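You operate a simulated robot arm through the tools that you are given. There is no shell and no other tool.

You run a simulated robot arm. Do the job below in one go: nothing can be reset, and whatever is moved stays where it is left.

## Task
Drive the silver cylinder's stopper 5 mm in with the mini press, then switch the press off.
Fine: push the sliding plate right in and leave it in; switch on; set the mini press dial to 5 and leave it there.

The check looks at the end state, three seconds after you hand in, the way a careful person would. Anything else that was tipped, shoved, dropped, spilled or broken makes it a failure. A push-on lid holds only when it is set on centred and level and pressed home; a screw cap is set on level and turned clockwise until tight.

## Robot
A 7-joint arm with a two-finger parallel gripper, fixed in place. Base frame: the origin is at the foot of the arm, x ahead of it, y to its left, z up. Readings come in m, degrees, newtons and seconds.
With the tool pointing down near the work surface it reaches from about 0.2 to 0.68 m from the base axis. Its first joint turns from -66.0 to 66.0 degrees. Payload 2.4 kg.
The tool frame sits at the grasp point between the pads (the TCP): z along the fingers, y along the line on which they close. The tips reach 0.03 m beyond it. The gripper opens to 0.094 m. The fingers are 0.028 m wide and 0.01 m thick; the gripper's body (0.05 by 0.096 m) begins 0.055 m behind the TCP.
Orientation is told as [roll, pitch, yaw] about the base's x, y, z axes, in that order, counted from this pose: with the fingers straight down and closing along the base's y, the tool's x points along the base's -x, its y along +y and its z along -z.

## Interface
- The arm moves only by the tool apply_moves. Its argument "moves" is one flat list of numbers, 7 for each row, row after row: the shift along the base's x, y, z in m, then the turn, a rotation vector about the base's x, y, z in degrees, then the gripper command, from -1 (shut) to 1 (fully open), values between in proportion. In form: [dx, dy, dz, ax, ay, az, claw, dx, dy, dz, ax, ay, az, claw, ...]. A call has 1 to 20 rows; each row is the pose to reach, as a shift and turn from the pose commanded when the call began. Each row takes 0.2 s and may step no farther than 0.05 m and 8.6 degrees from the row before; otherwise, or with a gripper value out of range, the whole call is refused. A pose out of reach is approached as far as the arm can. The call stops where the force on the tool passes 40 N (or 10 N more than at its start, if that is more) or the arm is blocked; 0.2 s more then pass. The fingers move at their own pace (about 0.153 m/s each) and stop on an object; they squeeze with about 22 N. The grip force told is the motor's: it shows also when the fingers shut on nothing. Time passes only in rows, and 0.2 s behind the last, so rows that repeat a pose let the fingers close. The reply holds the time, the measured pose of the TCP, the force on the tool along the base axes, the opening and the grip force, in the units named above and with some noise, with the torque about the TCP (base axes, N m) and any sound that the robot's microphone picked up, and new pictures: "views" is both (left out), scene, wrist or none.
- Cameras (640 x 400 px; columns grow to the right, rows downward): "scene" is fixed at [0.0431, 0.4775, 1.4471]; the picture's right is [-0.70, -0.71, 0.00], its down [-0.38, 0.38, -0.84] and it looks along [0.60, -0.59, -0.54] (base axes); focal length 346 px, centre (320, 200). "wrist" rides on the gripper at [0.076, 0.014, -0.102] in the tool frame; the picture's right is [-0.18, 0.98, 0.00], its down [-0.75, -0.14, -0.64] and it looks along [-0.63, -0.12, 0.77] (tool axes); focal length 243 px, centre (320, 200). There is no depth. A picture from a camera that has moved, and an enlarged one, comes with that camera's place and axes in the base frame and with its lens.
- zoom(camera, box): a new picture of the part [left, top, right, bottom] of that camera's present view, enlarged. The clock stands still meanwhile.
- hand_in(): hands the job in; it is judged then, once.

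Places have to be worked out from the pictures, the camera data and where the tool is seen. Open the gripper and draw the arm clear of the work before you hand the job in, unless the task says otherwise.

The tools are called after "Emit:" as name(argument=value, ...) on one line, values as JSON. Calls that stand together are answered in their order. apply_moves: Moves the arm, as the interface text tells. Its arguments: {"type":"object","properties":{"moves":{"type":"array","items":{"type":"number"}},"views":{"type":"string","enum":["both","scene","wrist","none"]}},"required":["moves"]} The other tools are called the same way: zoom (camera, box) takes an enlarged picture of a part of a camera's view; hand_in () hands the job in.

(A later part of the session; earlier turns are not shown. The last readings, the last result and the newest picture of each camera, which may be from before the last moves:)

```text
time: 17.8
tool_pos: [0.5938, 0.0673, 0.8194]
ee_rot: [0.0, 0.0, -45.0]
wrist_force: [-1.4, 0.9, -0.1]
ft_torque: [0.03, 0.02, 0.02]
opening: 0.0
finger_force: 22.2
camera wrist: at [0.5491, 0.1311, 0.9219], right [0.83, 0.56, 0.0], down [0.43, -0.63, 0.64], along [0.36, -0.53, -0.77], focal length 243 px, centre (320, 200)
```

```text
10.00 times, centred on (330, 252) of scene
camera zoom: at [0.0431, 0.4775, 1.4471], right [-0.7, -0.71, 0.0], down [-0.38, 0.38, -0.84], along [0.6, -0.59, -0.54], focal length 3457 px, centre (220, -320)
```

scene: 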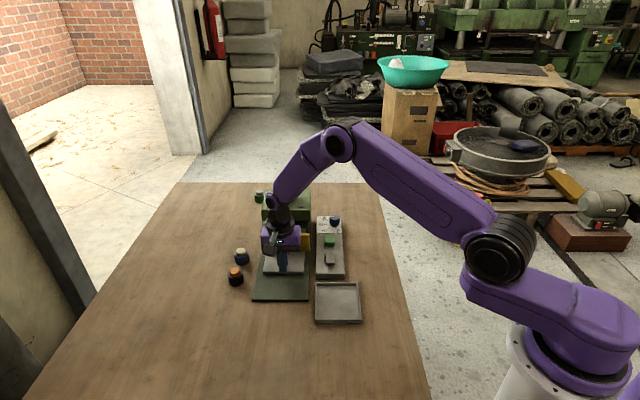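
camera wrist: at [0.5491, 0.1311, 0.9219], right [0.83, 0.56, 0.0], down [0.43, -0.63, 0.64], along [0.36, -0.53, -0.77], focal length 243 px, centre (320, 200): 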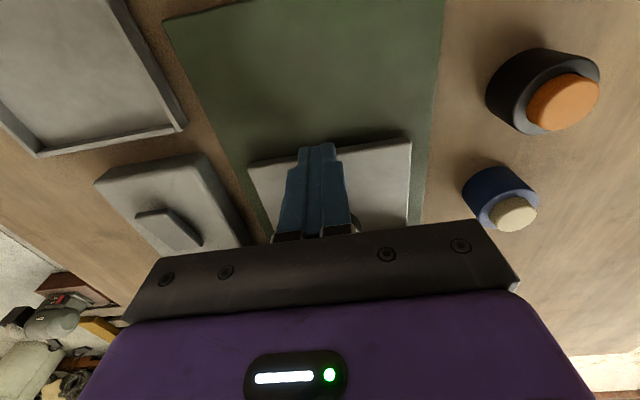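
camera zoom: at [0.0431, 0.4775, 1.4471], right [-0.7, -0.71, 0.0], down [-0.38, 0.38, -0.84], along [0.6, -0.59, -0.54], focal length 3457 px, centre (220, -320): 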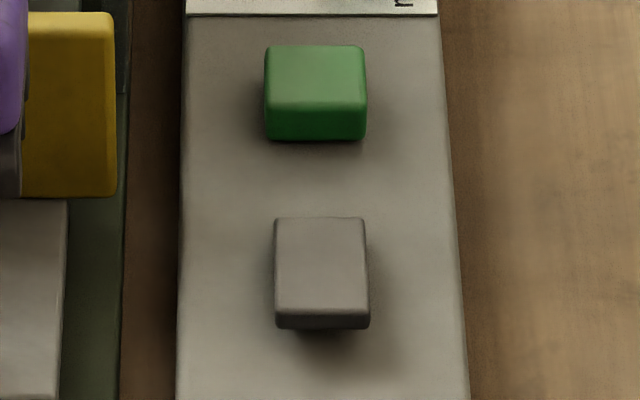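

The grey control looks like a rocker with its near (-u) end raised, probably the power switch, and the green one a push button. First I'll carry on pushing the plate slowly until it meets its stop.

Emit:
apply_moves(moves=[0.0028, -0.0028, 0, 0, 0, 0, -1, 0.0057, -0.0057, 0, 0, 0, 0, -1, 0.0085, -0.0085, 0, 0, 0, 0, -1, 0.0113, -0.0113, 0, 0, 0, 0, -1, 0.0141, -0.0141, 0, 0, 0, 0, -1, 0.017, -0.017, 0, 0, 0, 0, -1, 0.0198, -0.0198, 0, 0, 0, 0, -1, 0.0226, -0.0226, 0, 0, 0, 0, -1, 0.0255, -0.0255, 0, 0, 0, 0, -1, 0.0283, -0.0283, 0, 0, 0, 0, -1], views="both")

Emit:
zoom(camera="scene", box=[230, 190, 330, 310])

```text
time: 20.0
tool_pos: [0.6217, 0.0408, 0.8204]
ee_rot: [0.0, 0.0, -45.1]
wrist_force: [0.5, -0.1, -0.3]
ft_torque: [0.0, -0.02, 0.03]
opening: 0.0
finger_force: 21.9
camera wrist: at [0.5789, 0.1037, 0.9226], right [0.83, 0.56, 0.0], down [0.43, -0.63, 0.64], along [0.36, -0.53, -0.77], focal length 243 px, centre (320, 200)
```

scene: 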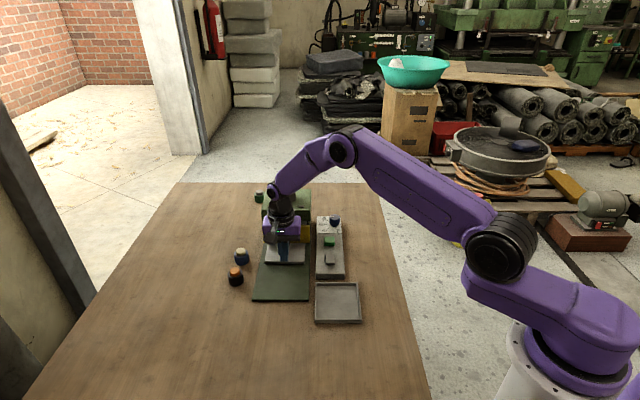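
wrist: 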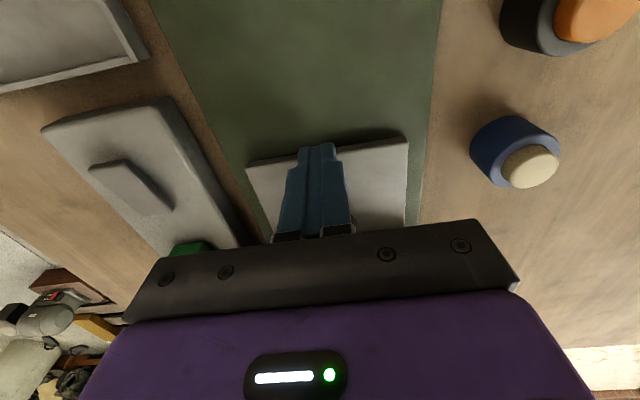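

```text
3.33 times, centred on (280, 250) of scene
camera zoom: at [0.0431, 0.4775, 1.4471], right [-0.7, -0.71, 0.0], down [-0.38, 0.38, -0.84], along [0.6, -0.59, -0.54], focal length 1152 px, centre (453, 33)
```

zoom: 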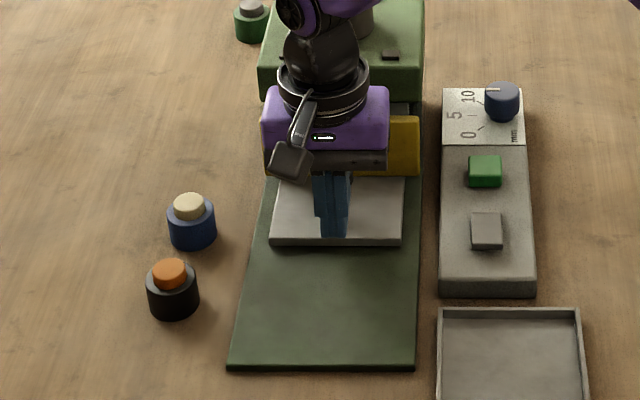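

There's no stop yet and the force is near zero. The guard's top edge is still just short of the head, so I'll continue in smaller steps.

Emit:
apply_moves(moves=[0.0021, -0.0021, 0, 0, 0, 0, -1, 0.0042, -0.0042, 0, 0, 0, 0, -1, 0.0064, -0.0064, 0, 0, 0, 0, -1, 0.0085, -0.0085, 0, 0, 0, 0, -1, 0.0106, -0.0106, 0, 0, 0, 0, -1, 0.0127, -0.0127, 0, 0, 0, 0, -1, 0.0148, -0.0148, 0, 0, 0, 0, -1, 0.017, -0.017, 0, 0, 0, 0, -1], views="both")

Emit:
zoom(camera="scene", box=[230, 180, 330, 300])

```text
time: 21.5
tool_pos: [0.6285, 0.0333, 0.818]
ee_rot: [-0.6, 0.8, -44.5]
wrist_force: [-1.9, 3.8, -0.2]
ft_torque: [-0.01, 0.0, 0.03]
opening: 0.0001
finger_force: 21.6
stopped in row 7: the force on the tool passed its limit at 43 N (the readings are from after the stop); the commanded pose is now the measured one
camera wrist: at [0.5862, 0.0968, 0.9217], right [0.82, 0.57, -0.01], down [0.45, -0.63, 0.63], along [0.35, -0.52, -0.77], focal length 243 px, centre (320, 200)
```

scene: 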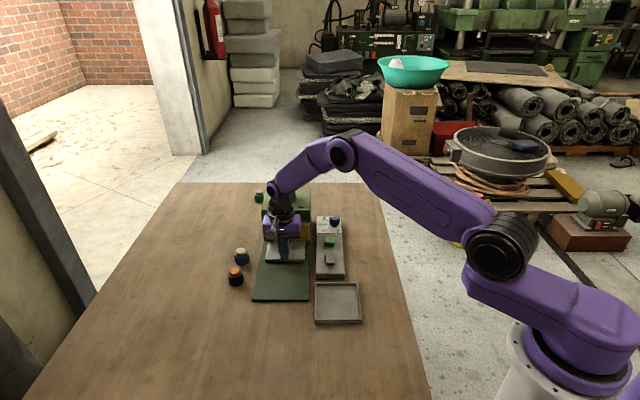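
wrist: 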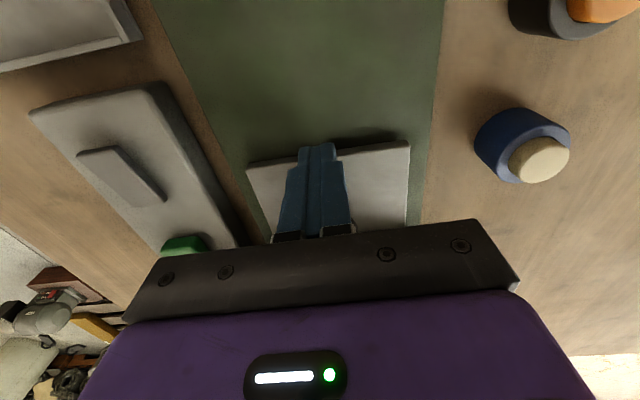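

```text
3.33 times, centred on (280, 240) of scene
camera zoom: at [0.0431, 0.4775, 1.4471], right [-0.7, -0.71, 0.0], down [-0.38, 0.38, -0.84], along [0.6, -0.59, -0.54], focal length 1152 px, centre (453, 67)
```

zoom: 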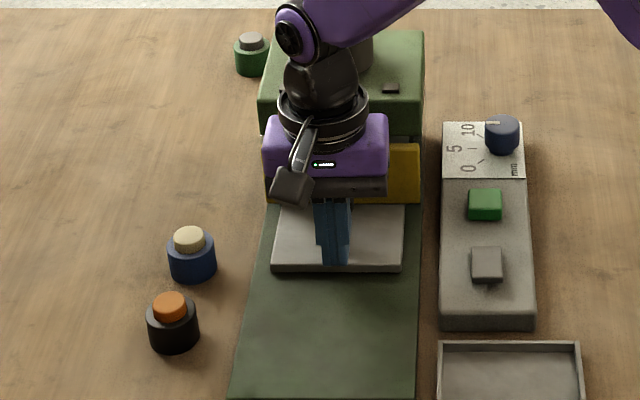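

The push was stopped at 43 N after about 135 mm of plate travel, so the plate appears to have hit its end stop. I'll back the fingers off along the slide, rise and check how it's seated.

Emit:
apply_moves(moves=[-0.01, 0.01, 0, 0, 0, 0, -1, -0.03, 0.03, 0, -0.14, -0.99, -0.5, -1, -0.03, 0.03, 0.045, -0.14, -0.99, -0.5, -1, -0.03, 0.03, 0.09, -0.14, -0.99, -0.5, -1, -0.06, 0.06, 0.11, -0.14, -0.99, -0.5, 0.3, -0.06, 0.06, 0.11, -0.14, -0.99, -0.5, 0.3], views="both")

Emit:
zoom(camera="scene", box=[230, 180, 330, 300])

Emit:
zoom(camera="wrist", box=[230, 80, 410, 250])

```text
time: 22.9
tool_pos: [0.5673, 0.0914, 0.9265]
ee_rot: [0.0, 0.0, -45.0]
wrist_force: [-0.3, -0.6, 0.2]
ft_torque: [0.04, 0.01, -0.03]
opening: 0.0611
finger_force: 0.0
camera wrist: at [0.5237, 0.1553, 1.0287], right [0.83, 0.56, 0.0], down [0.43, -0.63, 0.64], along [0.36, -0.53, -0.77], focal length 243 px, centre (320, 200)
```

scene: 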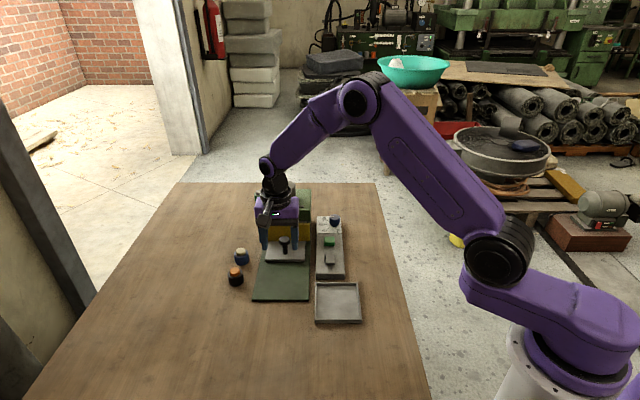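
wrist: 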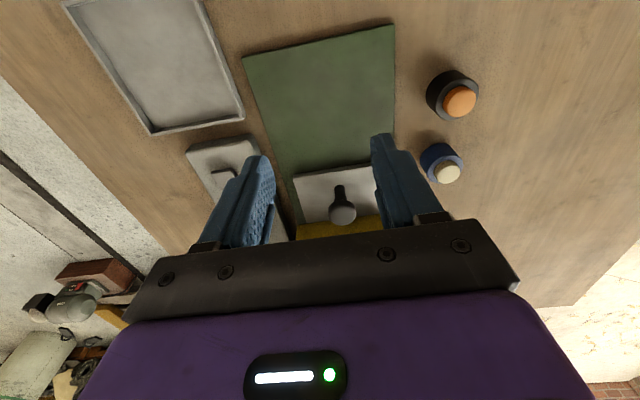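

```text
3.33 times, centred on (280, 240) of scene
camera zoom: at [0.0431, 0.4775, 1.4471], right [-0.7, -0.71, 0.0], down [-0.38, 0.38, -0.84], along [0.6, -0.59, -0.54], focal length 1152 px, centre (453, 67)
```

zoom: 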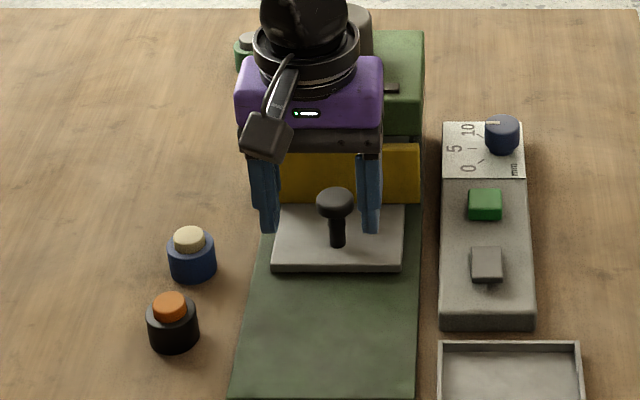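

```text
2.35 times, centred on (320, 165) of wrist
camera zoom: at [0.5237, 0.1553, 1.0287], right [0.83, 0.56, 0.0], down [0.43, -0.63, 0.64], along [0.36, -0.53, -0.77], focal length 571 px, centre (320, 282)
```

zoom: 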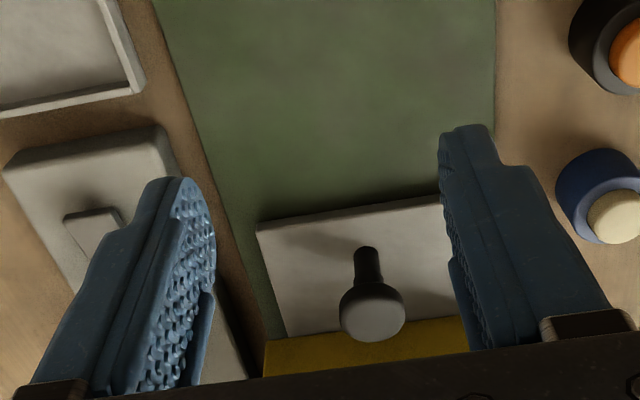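

The plate looks to be fully in, with the guard across the head's opening. I'll move the arm over the panel's near end so the scene camera has a clear view of the press and the wrist camera sees the rocker.

Emit:
apply_moves(moves=[-0.018, -0.026, 0, 0, 0, 0, 0.3, -0.0355, -0.052, 0, 0, 0, 0, 0.3, -0.053, -0.078, 0, 0, 0, 0, 0.3, -0.071, -0.104, 0, 0, 0, 0, 0.3, -0.071, -0.104, 0, 0, 0, 0, 0.3], views="both")

Emit:
zoom(camera="scene", box=[240, 175, 330, 285])

Emit:
zoom(camera="wrist", box=[230, 60, 410, 230])

```text
time: 24.1
tool_pos: [0.497, -0.0108, 0.9271]
ee_rot: [0.1, -0.1, -45.1]
wrist_force: [-0.3, 1.3, -0.9]
ft_torque: [0.03, -0.01, 0.01]
opening: 0.0612
finger_force: 0.2
camera wrist: at [0.4532, 0.0531, 1.0299], right [0.83, 0.56, 0.0], down [0.43, -0.63, 0.64], along [0.36, -0.53, -0.77], focal length 243 px, centre (320, 200)
```

scene: 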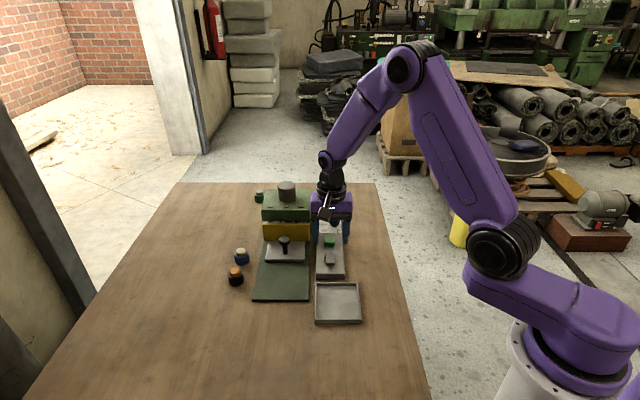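
wrist: 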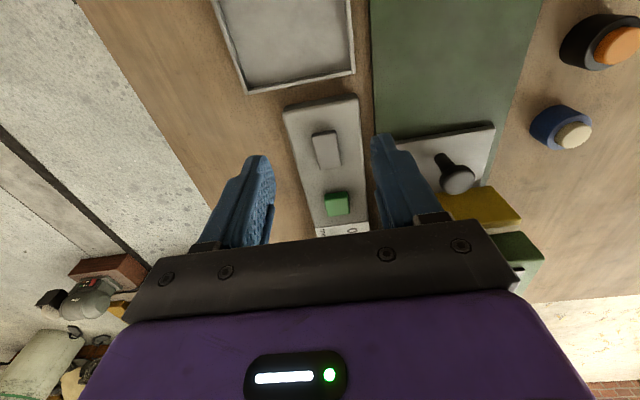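

```text
3.64 times, centred on (285, 230) of scene
camera zoom: at [0.0431, 0.4774, 1.4471], right [-0.7, -0.71, 0.0], down [-0.38, 0.38, -0.84], along [0.6, -0.59, -0.54], focal length 1257 px, centre (447, 91)
```

zoom: 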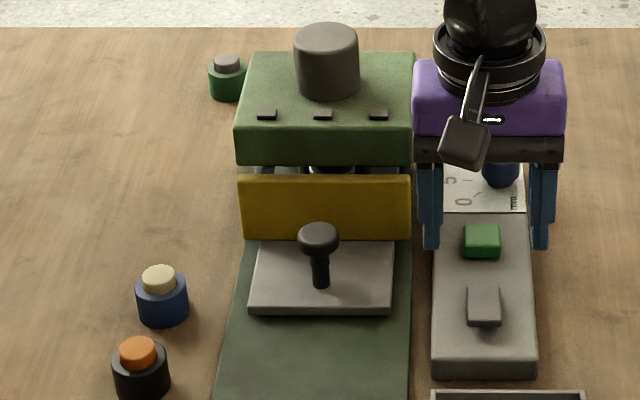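

```text
2.35 times, centred on (320, 145) of wrist
camera zoom: at [0.4532, 0.0531, 1.0299], right [0.83, 0.56, 0.0], down [0.43, -0.63, 0.64], along [0.36, -0.53, -0.77], focal length 571 px, centre (320, 329)
```

zoom: 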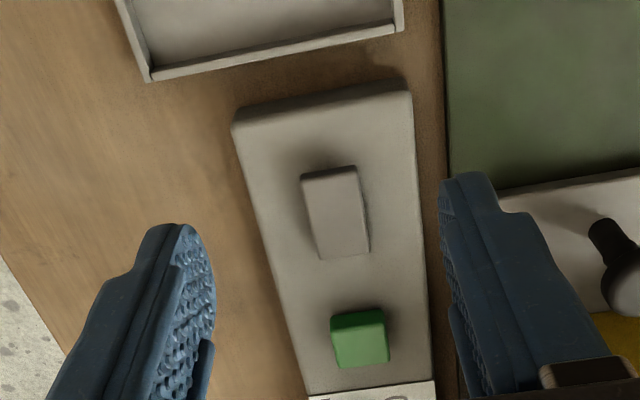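

I'll zoom in on the gap between guard and head to confirm the plate is right in, and on the rocker's tilt.

Emit:
zoom(camera="scene", box=[260, 205, 315, 255])

Emit:
zoom(camera="scene", box=[305, 230, 355, 285])

Emit:
zoom(camera="wrist", box=[290, 115, 360, 180])

```text
8.00 times, centred on (288, 230) of scene
camera zoom: at [0.0431, 0.4774, 1.4471], right [-0.7, -0.71, 0.0], down [-0.38, 0.38, -0.84], along [0.6, -0.59, -0.54], focal length 2766 px, centre (580, -40)
```

zoom: 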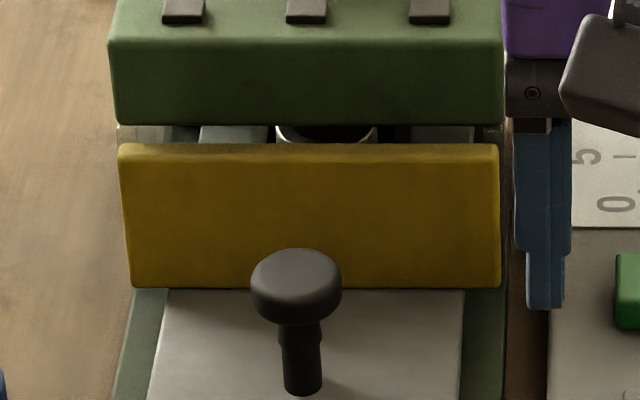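

```text
7.27 times, centred on (330, 258) of scene
camera zoom: at [0.0431, 0.4774, 1.4471], right [-0.7, -0.71, 0.0], down [-0.38, 0.38, -0.84], along [0.6, -0.59, -0.54], focal length 2514 px, centre (247, -218)
```

zoom: 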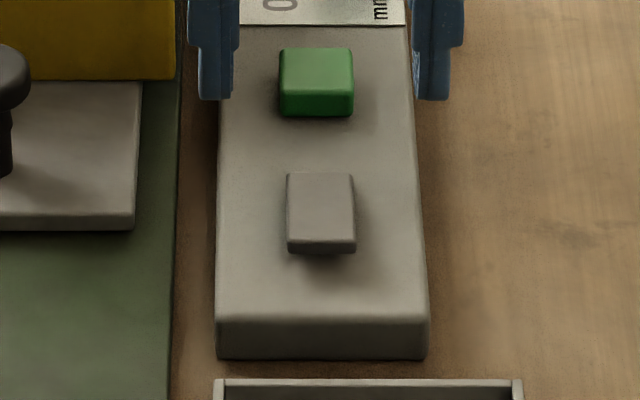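

```text
6.15 times, centred on (325, 148) of wrist
camera zoom: at [0.4532, 0.0531, 1.0299], right [0.83, 0.56, 0.0], down [0.43, -0.63, 0.64], along [0.36, -0.53, -0.77], focal length 1493 px, centre (289, 523)
```

zoom: 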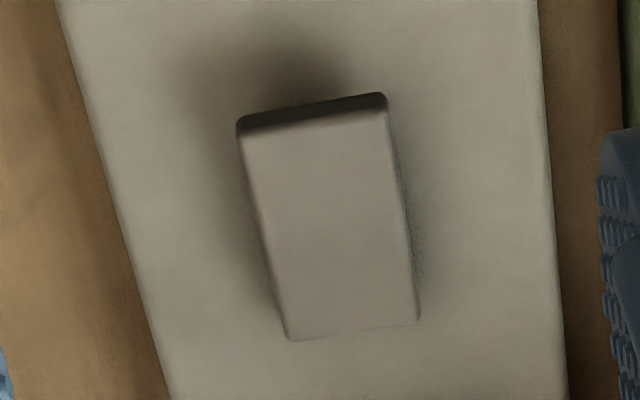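

The rocker's near (-u) end is raised and its far end is flush, so pressing the near end will toggle it. First I'll push the handle again to confirm the earlier stop was the real end stop, starting by lining up behind it.

Emit:
apply_moves(moves=[0.0375, 0.0205, 0, 0, 0, 0, -1, 0.075, 0.041, 0, 0, 0, 0, -1, 0.109, 0.065, 0, 0, 0, 0, -1, 0.109, 0.065, -0.045, 0, 0, 0, -1, 0.109, 0.065, -0.09, 0, 0, 0, -1, 0.109, 0.065, -0.108, 0, 0, 0, -1, 0.109, 0.065, -0.108, 0, 0, 0, -1], views="scene")

Emit:
zoom(camera="scene", box=[240, 185, 330, 295])

```text
time: 25.7
tool_pos: [0.6082, 0.0536, 0.8211]
ee_rot: [0.2, -0.1, -45.1]
wrist_force: [0.2, 0.3, -0.7]
ft_torque: [0.0, 0.02, 0.01]
opening: 0.0
finger_force: 21.8
```

scene: 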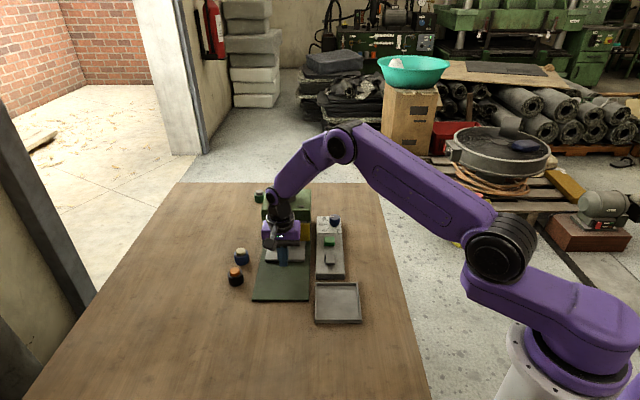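

```text
3.64 times, centred on (285, 240) of scene
camera zoom: at [0.0431, 0.4775, 1.4471], right [-0.7, -0.71, 0.0], down [-0.38, 0.38, -0.84], along [0.6, -0.59, -0.54], focal length 1257 px, centre (447, 54)
```

zoom: 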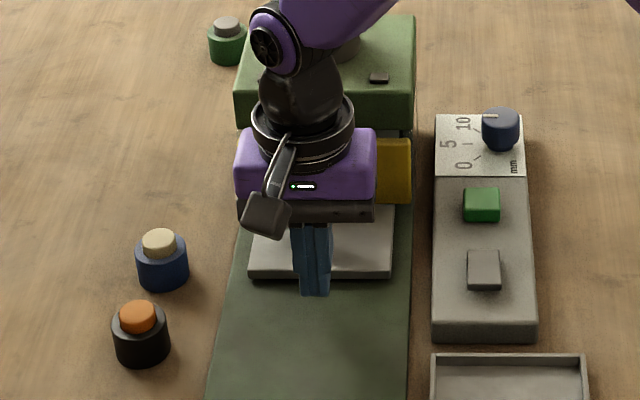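

The tool is at u≈0.392, v≈0.468, behind the handle. I'll push in small steps and see where the resistance comes.

Emit:
apply_moves(moves=[0.0035, -0.0035, 0, 0, 0, 0, -1, 0.0071, -0.0071, 0, 0, 0, 0, -1, 0.0106, -0.0106, 0, 0, 0, 0, -1, 0.0134, -0.0134, 0, 0, 0, 0, -1, 0.0156, -0.0156, 0, 0, 0, 0, -1, 0.0177, -0.0177, 0, 0, 0, 0, -1, 0.0191, -0.0191, 0, 0, 0, 0, -1, 0.0205, -0.0205, 0, 0, 0, 0, -1, 0.0219, -0.0219, 0, 0, 0, 0, -1, 0.0233, -0.0233, 0, 0, 0, 0, -1, 0.0247, -0.0247, 0, 0, 0, 0, -1, 0.0262, -0.0262, 0, 0, 0, 0, -1, 0.0276, -0.0276, 0, 0, 0, 0, -1], views="both")

Emit:
zoom(camera="scene", box=[240, 185, 330, 295])

```text
time: 28.3
tool_pos: [0.6306, 0.0334, 0.8189]
ee_rot: [-0.4, 0.6, -44.6]
wrist_force: [-2.5, 2.5, -0.6]
ft_torque: [-0.01, -0.03, 0.04]
opening: 0.0002
finger_force: 21.3
stopped in row 12: the force on the tool passed its limit at 43 N (the readings are from after the stop); the commanded pose is now the measured one
camera wrist: at [0.5865, 0.0973, 0.9226], right [0.82, 0.57, -0.01], down [0.45, -0.63, 0.63], along [0.36, -0.53, -0.77], focal length 243 px, centre (320, 200)
```

scene: 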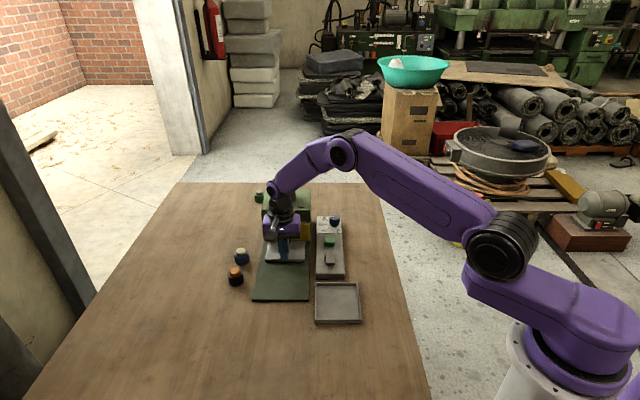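
wrist: 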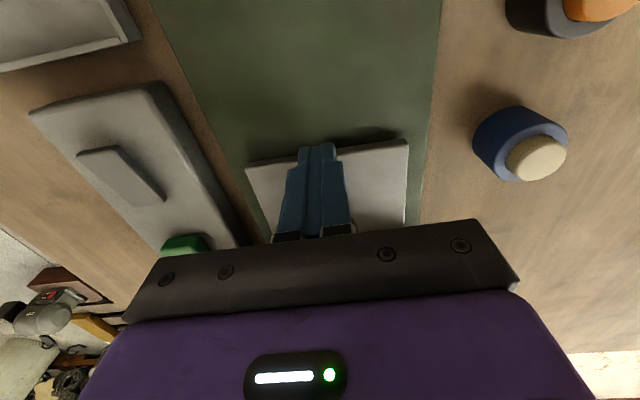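

```text
3.64 times, centred on (285, 240) of scene
camera zoom: at [0.0431, 0.4775, 1.4471], right [-0.7, -0.71, 0.0], down [-0.38, 0.38, -0.84], along [0.6, -0.59, -0.54], focal length 1257 px, centre (447, 54)
```

zoom: 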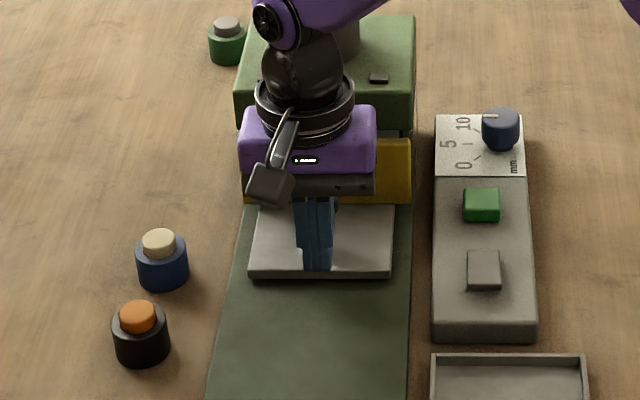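

It stopped at the same place (u≈0.422) with the same force, so the plate is fully home. I'll withdraw the fingers along the slide and lift away.

Emit:
apply_moves(moves=[-0.01, 0.01, 0, 0, 0, 0, -1, -0.03, 0.03, 0, -0.14, -0.71, -0.4, -1, -0.03, 0.03, 0.045, -0.14, -0.71, -0.4, -1, -0.03, 0.03, 0.09, -0.14, -0.71, -0.4, -1, -0.055, 0.005, 0.11, -0.14, -0.71, -0.4, -1, -0.08, -0.025, 0.11, -0.14, -0.71, -0.4, -1, -0.08, -0.025, 0.11, -0.14, -0.71, -0.4, -1], views="none")

```text
time: 29.9
tool_pos: [0.5507, 0.0101, 0.9273]
ee_rot: [0.0, 0.0, -45.1]
wrist_force: [1.0, -0.2, -0.3]
ft_torque: [0.01, -0.02, -0.02]
opening: 0.0
finger_force: 22.4
```

The arm is clear at z 0.927. Next I'll move over the rocker's near end, at about (0.523, -0.040), turning the tool to yaw +45° so the gripper body stays clear of the press head later.

Emit:
apply_moves(moves=[-0.0026, -0.0046, 0, 0, 0, 8.2, -1, -0.0051, -0.0092, 0, 0, 0, 16.4, -1, -0.0077, -0.0137, 0, 0, 0, 24.6, -1, -0.0102, -0.0183, 0, 0, 0, 32.8, -1, -0.0128, -0.0229, 0, 0, 0, 41, -1, -0.0153, -0.0275, 0, 0, 0, 49.2, -1, -0.0179, -0.0321, 0, 0, 0, 57.4, -1, -0.0204, -0.0367, 0, 0, 0, 65.6, -1, -0.023, -0.0412, 0, 0, 0, 73.8, -1, -0.0255, -0.0458, 0, 0, 0, 82, -1, -0.0281, -0.0504, 0, 0, 0, 90, -1, -0.0281, -0.0504, -0.045, 0, 0, 90, -1, -0.0281, -0.0504, -0.07, 0, 0, 90, -1, -0.0281, -0.0504, -0.07, 0, 0, 90, -1], views="both")

Emit:
zoom(camera="wrist", box=[220, 60, 420, 220])

Emit:
zoom(camera="scene", box=[290, 195, 370, 295])

```text
time: 32.9
tool_pos: [0.519, -0.0457, 0.8602]
ee_rot: [0.0, -0.1, 44.9]
wrist_force: [0.0, -0.7, 0.9]
ft_torque: [-0.05, -0.01, 0.01]
opening: 0.0
finger_force: 21.8
camera wrist: at [0.4549, -0.0878, 0.9618], right [-0.56, 0.83, 0.0], down [0.63, 0.43, 0.64], along [0.53, 0.36, -0.77], focal length 243 px, centre (320, 200)
```

scene: 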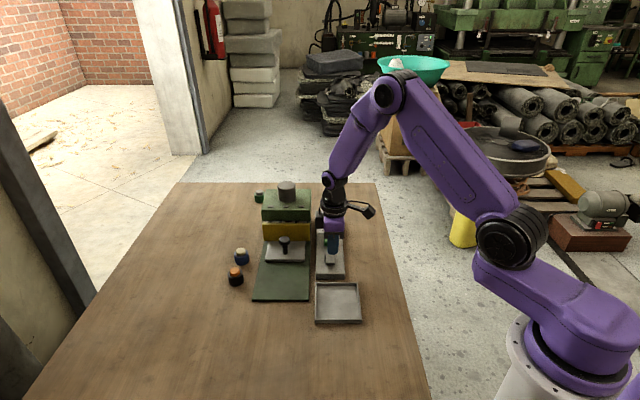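
wrist: 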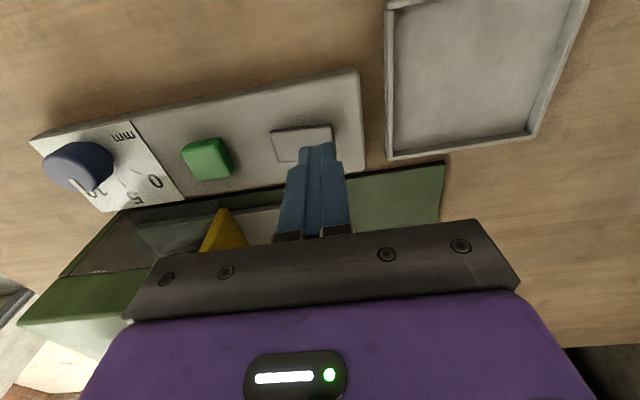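

```text
2.50 times, centred on (320, 140) of wrist
camera zoom: at [0.4549, -0.0878, 0.9618], right [-0.56, 0.83, 0.0], down [0.63, 0.43, 0.64], along [0.53, 0.36, -0.77], focal length 606 px, centre (320, 350)
```

zoom: 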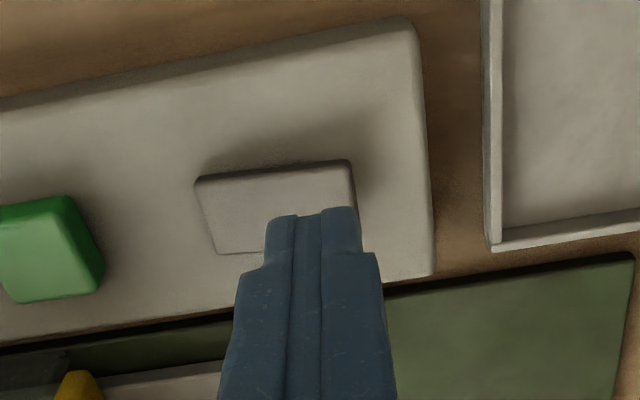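

```text
4.00 times, centred on (330, 245) of scene
camera zoom: at [0.0431, 0.4775, 1.4471], right [-0.7, -0.71, 0.0], down [-0.38, 0.38, -0.84], along [0.6, -0.59, -0.54], focal length 1383 px, centre (280, 20)
```

zoom: 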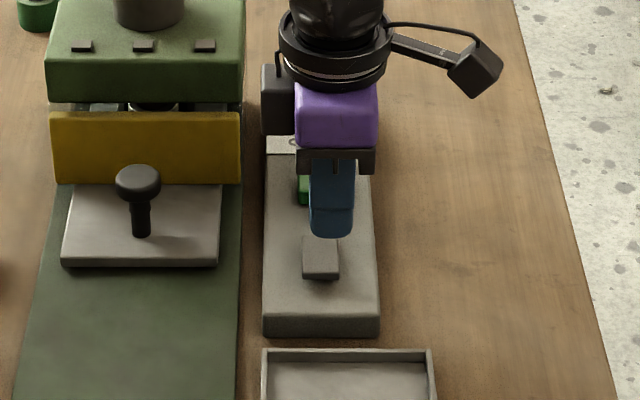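

The tips are over the rocker's near half (u≈0.399; rocker spans u≈0.390–0.438). I'll shift 6 mm towards its centreline and press down in small steps.

Emit:
apply_moves(moves=[0.004, 0.004, -0.01, 0, 0, 0, -1, 0.004, 0.004, -0.02, 0, 0, 0, -1, 0.004, 0.004, -0.028, 0, 0, 0, -1, 0.004, 0.004, -0.031, 0, 0, 0, -1, 0.004, 0.004, -0.034, 0, 0, 0, -1, 0.004, 0.004, -0.037, 0, 0, 0, -1], views="both")

Emit:
zoom(camera="scene", box=[300, 215, 360, 285])

```text
time: 34.3
tool_pos: [0.5249, -0.039, 0.8245]
ee_rot: [0.1, 0.1, 45.0]
wrist_force: [-6.3, 0.3, 14.7]
ft_torque: [-0.07, 0.11, -0.05]
opening: 0.0
finger_force: 21.8
stopped in row 6: the force on the tool passed its limit at 47 N (the readings are from after the stop); the commanded pose is now the measured one
camera wrist: at [0.4611, -0.0824, 0.9284], right [-0.56, 0.83, 0.0], down [0.63, 0.43, 0.64], along [0.53, 0.36, -0.77], focal length 243 px, centre (320, 200)
```

scene: 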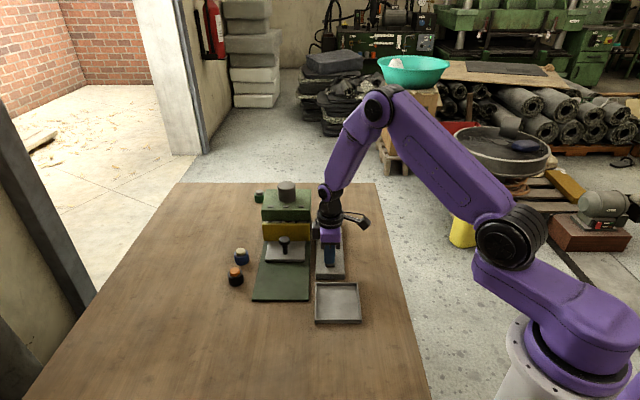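
wrist: 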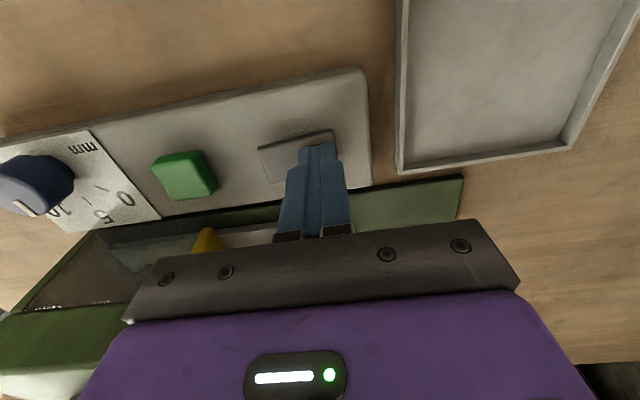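

```text
5.71 times, centred on (330, 250) of scene
camera zoom: at [0.0427, 0.4775, 1.4471], right [-0.7, -0.71, 0.0], down [-0.38, 0.38, -0.84], along [0.6, -0.59, -0.54], focal length 1976 px, centre (263, -86)
```

zoom: 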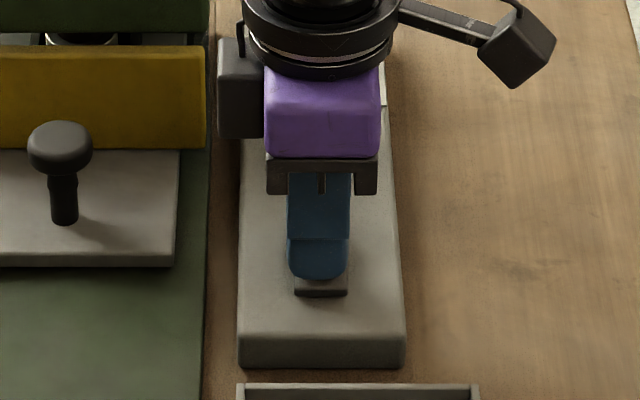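

The press met a firm stop with the tip at about z 0.795, and no sound was reported. I'll lift and see which way the rocker now tilts.

Emit:
apply_moves(moves=[0, 0, 0.03, 0, 0, 0, -1, 0, 0, 0.07, 0, 0, 0, -1, -0.015, -0.015, 0.1, 0, 0, 0, -1, -0.015, -0.015, 0.1, 0, 0, 0, -1], views="both")

Emit:
zoom(camera="wrist", box=[200, 60, 400, 200])

Emit:
zoom(camera="scene", box=[310, 225, 355, 285])

Emit:
zoom(camera="scene", box=[255, 170, 325, 270])

```text
time: 35.3
tool_pos: [0.5098, -0.054, 0.9232]
ee_rot: [0.2, 0.2, 44.9]
wrist_force: [0.4, 0.6, 0.2]
ft_torque: [0.03, 0.01, -0.02]
opening: 0.0
finger_force: 21.8
camera wrist: at [0.4465, -0.0976, 1.0263], right [-0.56, 0.83, 0.0], down [0.63, 0.43, 0.64], along [0.53, 0.36, -0.77], focal length 243 px, centre (320, 200)
```

scene: 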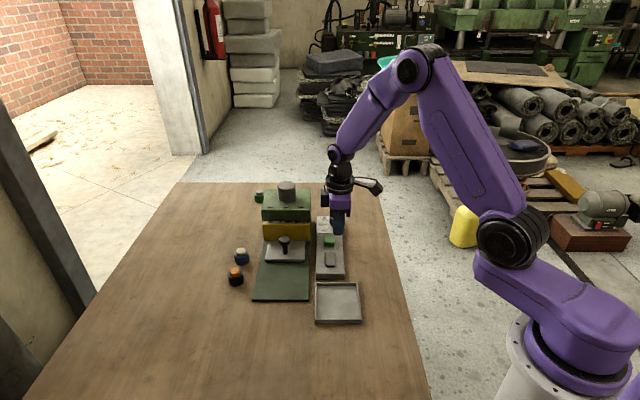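
wrist: 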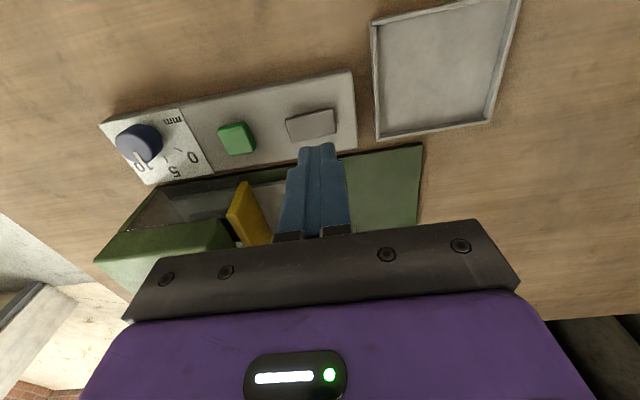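

```text
2.86 times, centred on (300, 130) of wrist
camera zoom: at [0.4465, -0.0976, 1.0263], right [-0.56, 0.83, 0.0], down [0.63, 0.43, 0.64], along [0.53, 0.36, -0.77], focal length 693 px, centre (377, 400)
```

zoom: 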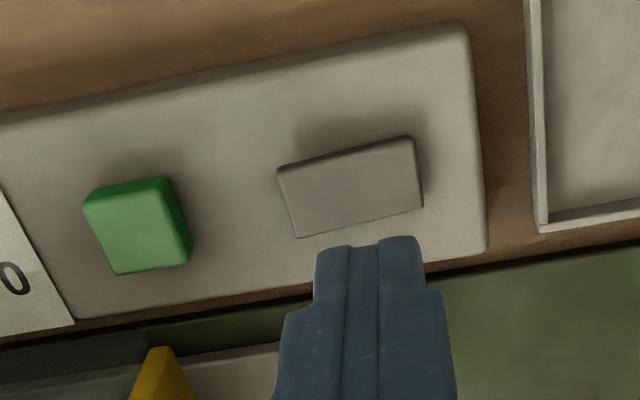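

```text
6.67 times, centred on (332, 255) of scene
camera zoom: at [0.0431, 0.4774, 1.4471], right [-0.7, -0.71, 0.0], down [-0.38, 0.38, -0.84], along [0.6, -0.59, -0.54], focal length 2305 px, centre (237, -167)
```

zoom: 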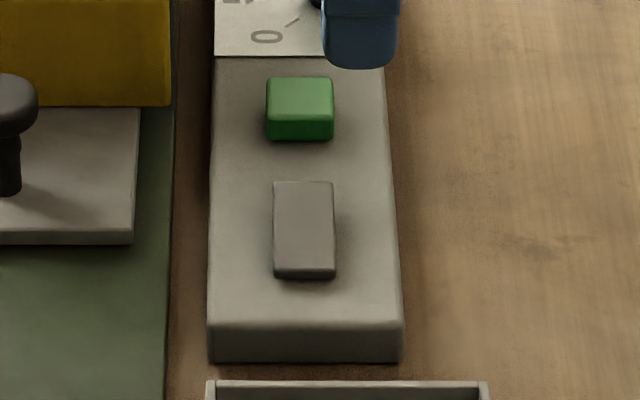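

```text
4.00 times, centred on (290, 220) of scene
camera zoom: at [0.0431, 0.4774, 1.4471], right [-0.7, -0.71, 0.0], down [-0.38, 0.38, -0.84], along [0.6, -0.59, -0.54], focal length 1383 px, centre (440, 120)
```

zoom: 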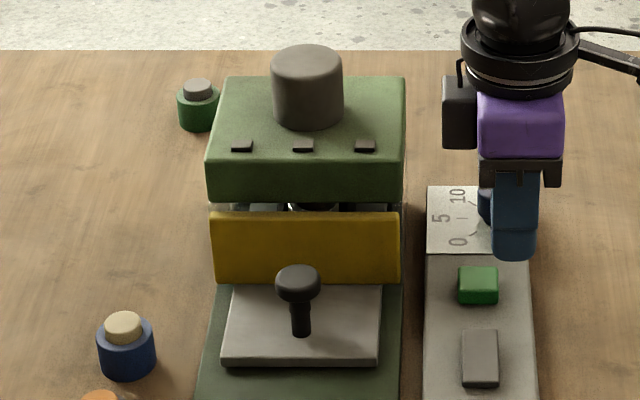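

The rocker flipped: its near end is now down and its far end is up, so I take it the power is on. I'll check the gap at the head for any ram movement and the green button for any change.

Emit:
zoom(camera="scene", box=[260, 205, 315, 255])

Emit:
zoom(camera="scene", box=[276, 213, 300, 228])

Emit:
zoom(camera="scene", box=[318, 230, 342, 250])

```text
8.00 times, centred on (288, 230) of scene
camera zoom: at [0.0431, 0.4774, 1.4471], right [-0.7, -0.71, 0.0], down [-0.38, 0.38, -0.84], along [0.6, -0.59, -0.54], focal length 2766 px, centre (580, -40)
```

zoom: 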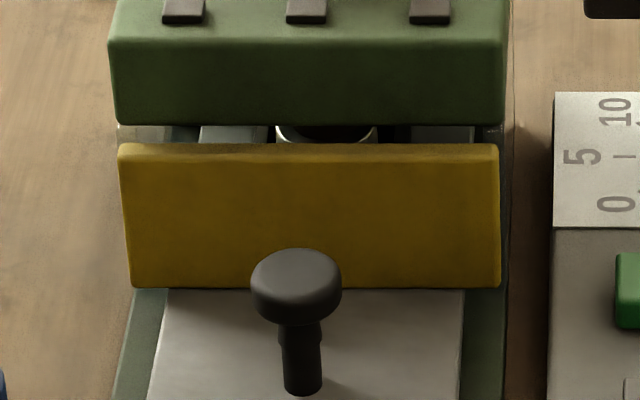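

```text
16.00 times, centred on (288, 220) of scene
camera zoom: at [0.0431, 0.4774, 1.4471], right [-0.7, -0.71, 0.0], down [-0.38, 0.38, -0.84], along [0.6, -0.59, -0.54], focal length 5532 px, centre (832, -128)
```

zoom: 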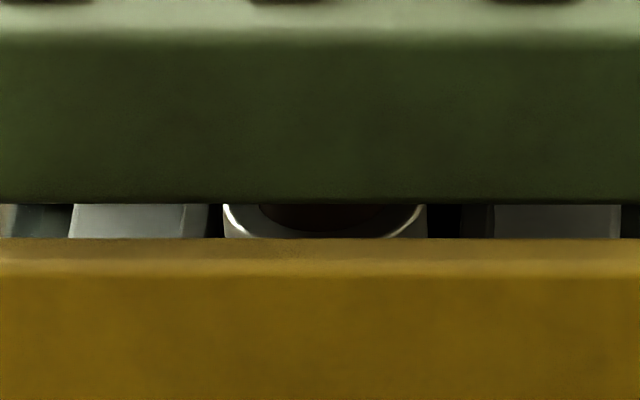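

```text
16.00 times, centred on (330, 240) of scene
camera zoom: at [0.0431, 0.4774, 1.4471], right [-0.7, -0.71, 0.0], down [-0.38, 0.38, -0.84], along [0.6, -0.59, -0.54], focal length 5532 px, centre (160, -440)
```

zoom: 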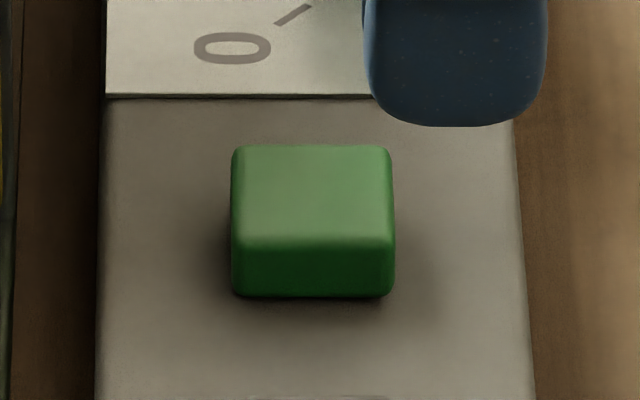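

The stopper has not moved, so the green button is probably the start button; it sits at u≈0.489, v≈0.341. I'll hover over its near-right part with a 6° lean away from the press head for clearance.

Emit:
apply_moves(moves=[0.035, -0.025, 0, 2.1, -2.1, 0, -1, 0.0694, -0.05, 0, 4.24, -4.24, 0, -1, 0.0694, -0.05, -0.035, 4.24, -4.24, 0, -1, 0.0694, -0.05, -0.06, 4.24, -4.24, 0, -1, 0.0694, -0.05, -0.06, 4.24, -4.24, 0, -1], views="both")

Emit:
zoom(camera="wrist", box=[220, 60, 420, 220])

Emit:
zoom(camera="scene", box=[280, 180, 370, 280])

```text
time: 36.5
tool_pos: [0.5824, -0.1039, 0.8643]
ee_rot: [0.1, -6.0, 44.9]
wrist_force: [0.4, 0.4, -0.4]
ft_torque: [0.03, 0.02, 0.02]
opening: 0.0001
finger_force: 21.4
camera wrist: at [0.5099, -0.1539, 0.9585], right [-0.56, 0.82, 0.02], down [0.58, 0.38, 0.72], along [0.58, 0.42, -0.7], focal length 243 px, centre (320, 200)
```

scene: 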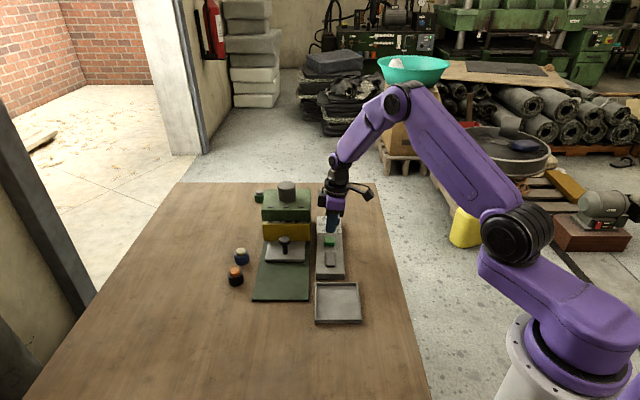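
wrist: 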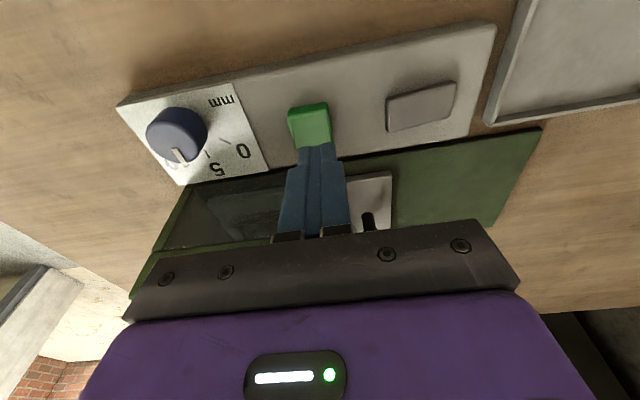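

```text
2.50 times, centred on (320, 140) of wrist
camera zoom: at [0.5099, -0.1539, 0.9585], right [-0.56, 0.82, 0.02], down [0.58, 0.38, 0.72], along [0.58, 0.42, -0.7], focal length 606 px, centre (320, 350)
```

zoom: 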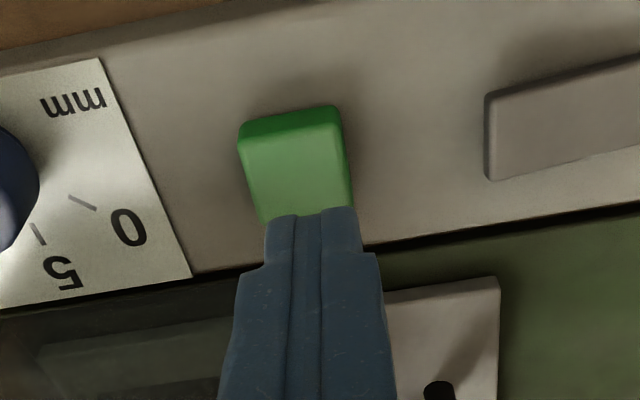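

```text
4.00 times, centred on (325, 230) of scene
camera zoom: at [0.0431, 0.4774, 1.4471], right [-0.7, -0.71, 0.0], down [-0.38, 0.38, -0.84], along [0.6, -0.59, -0.54], focal length 1383 px, centre (300, 80)
```

zoom: 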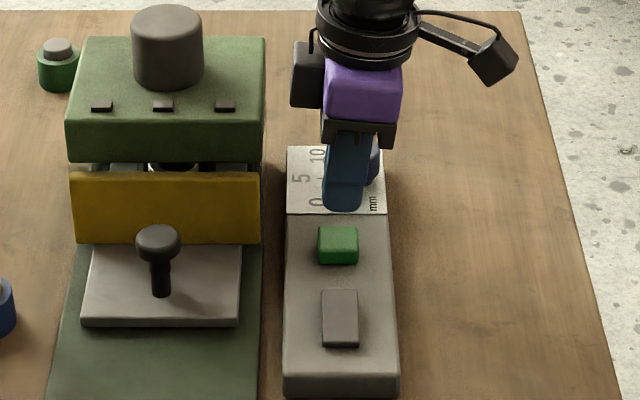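

The tip will land near u≈0.485, v≈0.341, well inside the green button, and the gripper is clear of the head. I'll press down in small steps.

Emit:
apply_moves(moves=[0, 0, -0.012, 0, 0, 0, -1, 0, 0, -0.022, 0, 0, 0, -1, 0, 0, -0.028, 0, 0, 0, -1, 0, 0, -0.031, 0, 0, 0, -1, 0, 0, -0.034, 0, 0, 0, -1, 0, 0, -0.037, 0, 0, 0, -1, 0, 0, -0.04, 0, 0, 0, -1, 0, 0, -0.043, 0, 0, 0, -1], views="both")

Emit:
zoom(camera="scene", box=[255, 170, 345, 270])

```text
time: 38.3
tool_pos: [0.5786, -0.1033, 0.8228]
ee_rot: [0.1, -6.0, 44.9]
wrist_force: [-8.1, 1.4, 18.9]
ft_torque: [-0.1, 0.35, -0.09]
opening: 0.0001
finger_force: 22.2
heard: click
camera wrist: at [0.5084, -0.1542, 0.9169], right [-0.56, 0.83, 0.02], down [0.58, 0.38, 0.72], along [0.58, 0.42, -0.7], focal length 243 px, centre (320, 200)
```

scene: 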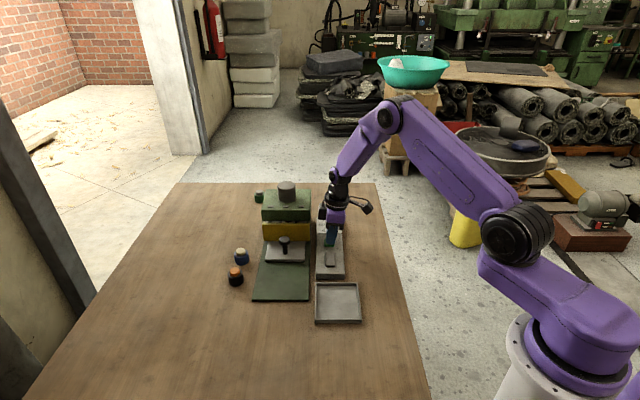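
wrist: 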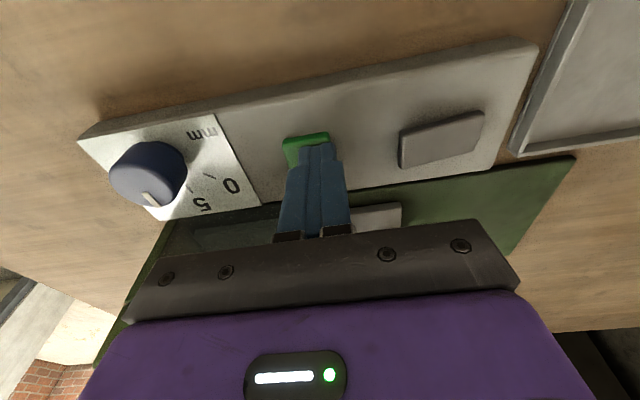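

```text
4.00 times, centred on (300, 220) of scene
camera zoom: at [0.0426, 0.4776, 1.4471], right [-0.7, -0.71, 0.0], down [-0.38, 0.38, -0.84], along [0.6, -0.59, -0.54], focal length 1383 px, centre (400, 120)
```

zoom: 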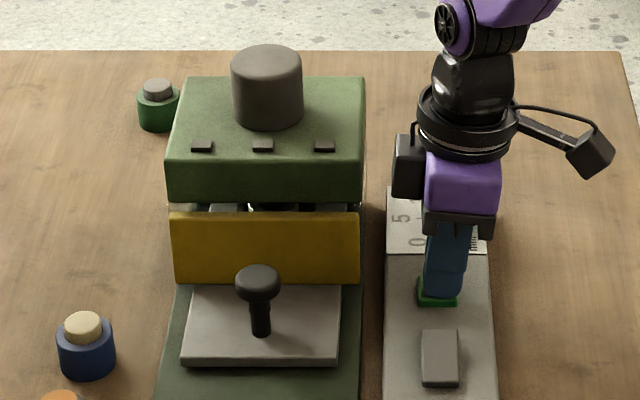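

I heard a click and the button is down under 19 N. I'll lift off the button and watch the head for the stroke.

Emit:
apply_moves(moves=[0, 0, 0.02, 0, 0, 0, -1, 0, 0, 0.05, 0, 0, 0, -1, 0, 0, 0.08, 0, 0, 0, -1, 0, 0, 0.08, 0, 0, 0, -1], views="both")

Emit:
zoom(camera="scene", box=[276, 213, 300, 228])

Emit:
zoom(camera="scene", box=[255, 170, 345, 270])

```text
time: 39.3
tool_pos: [0.5794, -0.1017, 0.9019]
ee_rot: [0.1, -6.0, 44.8]
wrist_force: [0.3, -0.3, 0.1]
ft_torque: [-0.01, -0.02, -0.02]
opening: 0.0
finger_force: 21.6
camera wrist: at [0.5071, -0.1539, 0.9964], right [-0.56, 0.82, 0.02], down [0.58, 0.38, 0.72], along [0.58, 0.42, -0.7], focal length 243 px, centre (320, 200)
```

scene: 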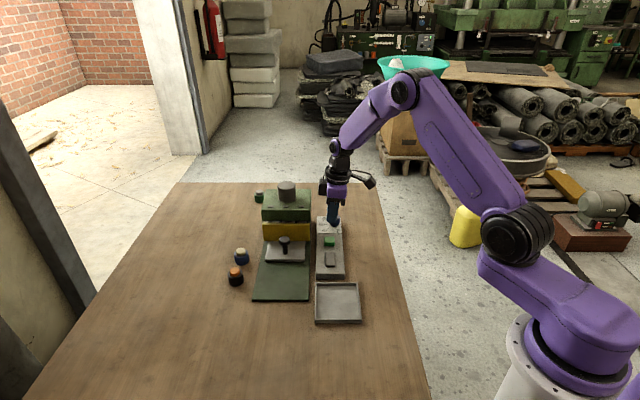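
wrist: 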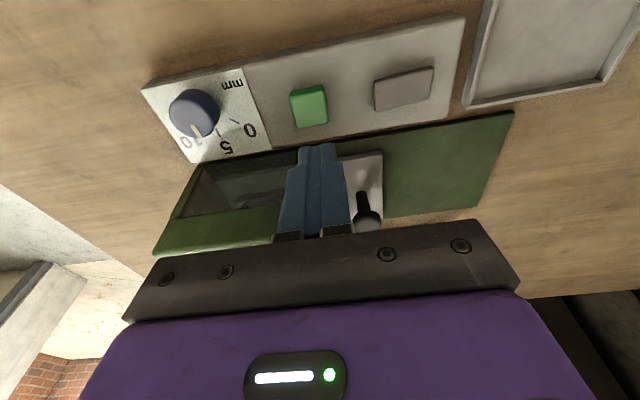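

```text
16.00 times, centred on (288, 220) of scene
camera zoom: at [0.0431, 0.4775, 1.4471], right [-0.7, -0.71, 0.0], down [-0.38, 0.38, -0.84], along [0.6, -0.59, -0.54], focal length 5532 px, centre (832, -128)
```

zoom: 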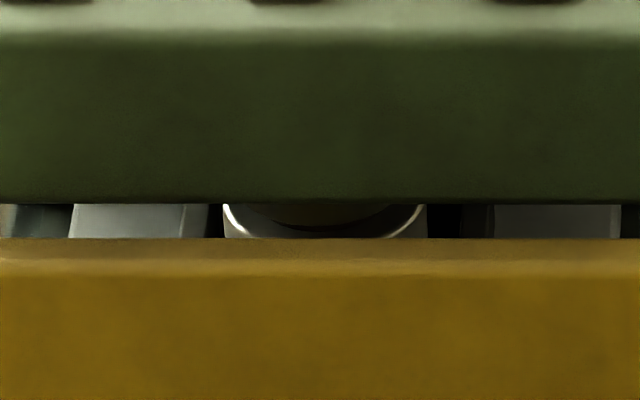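

```text
4.00 times, centred on (300, 220) of scene
camera zoom: at [0.0431, 0.4775, 1.4471], right [-0.7, -0.71, 0.0], down [-0.38, 0.38, -0.84], along [0.6, -0.59, -0.54], focal length 1383 px, centre (400, 120)
```

zoom: 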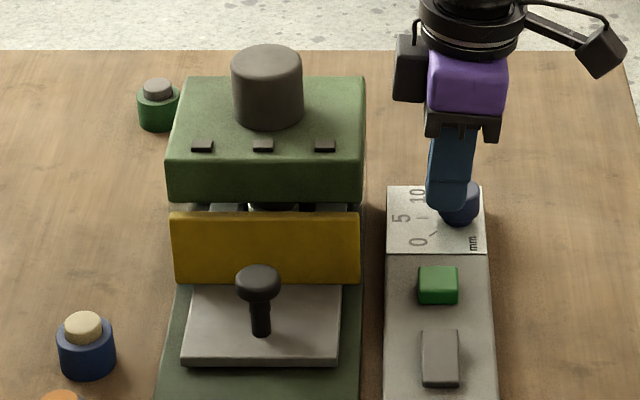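

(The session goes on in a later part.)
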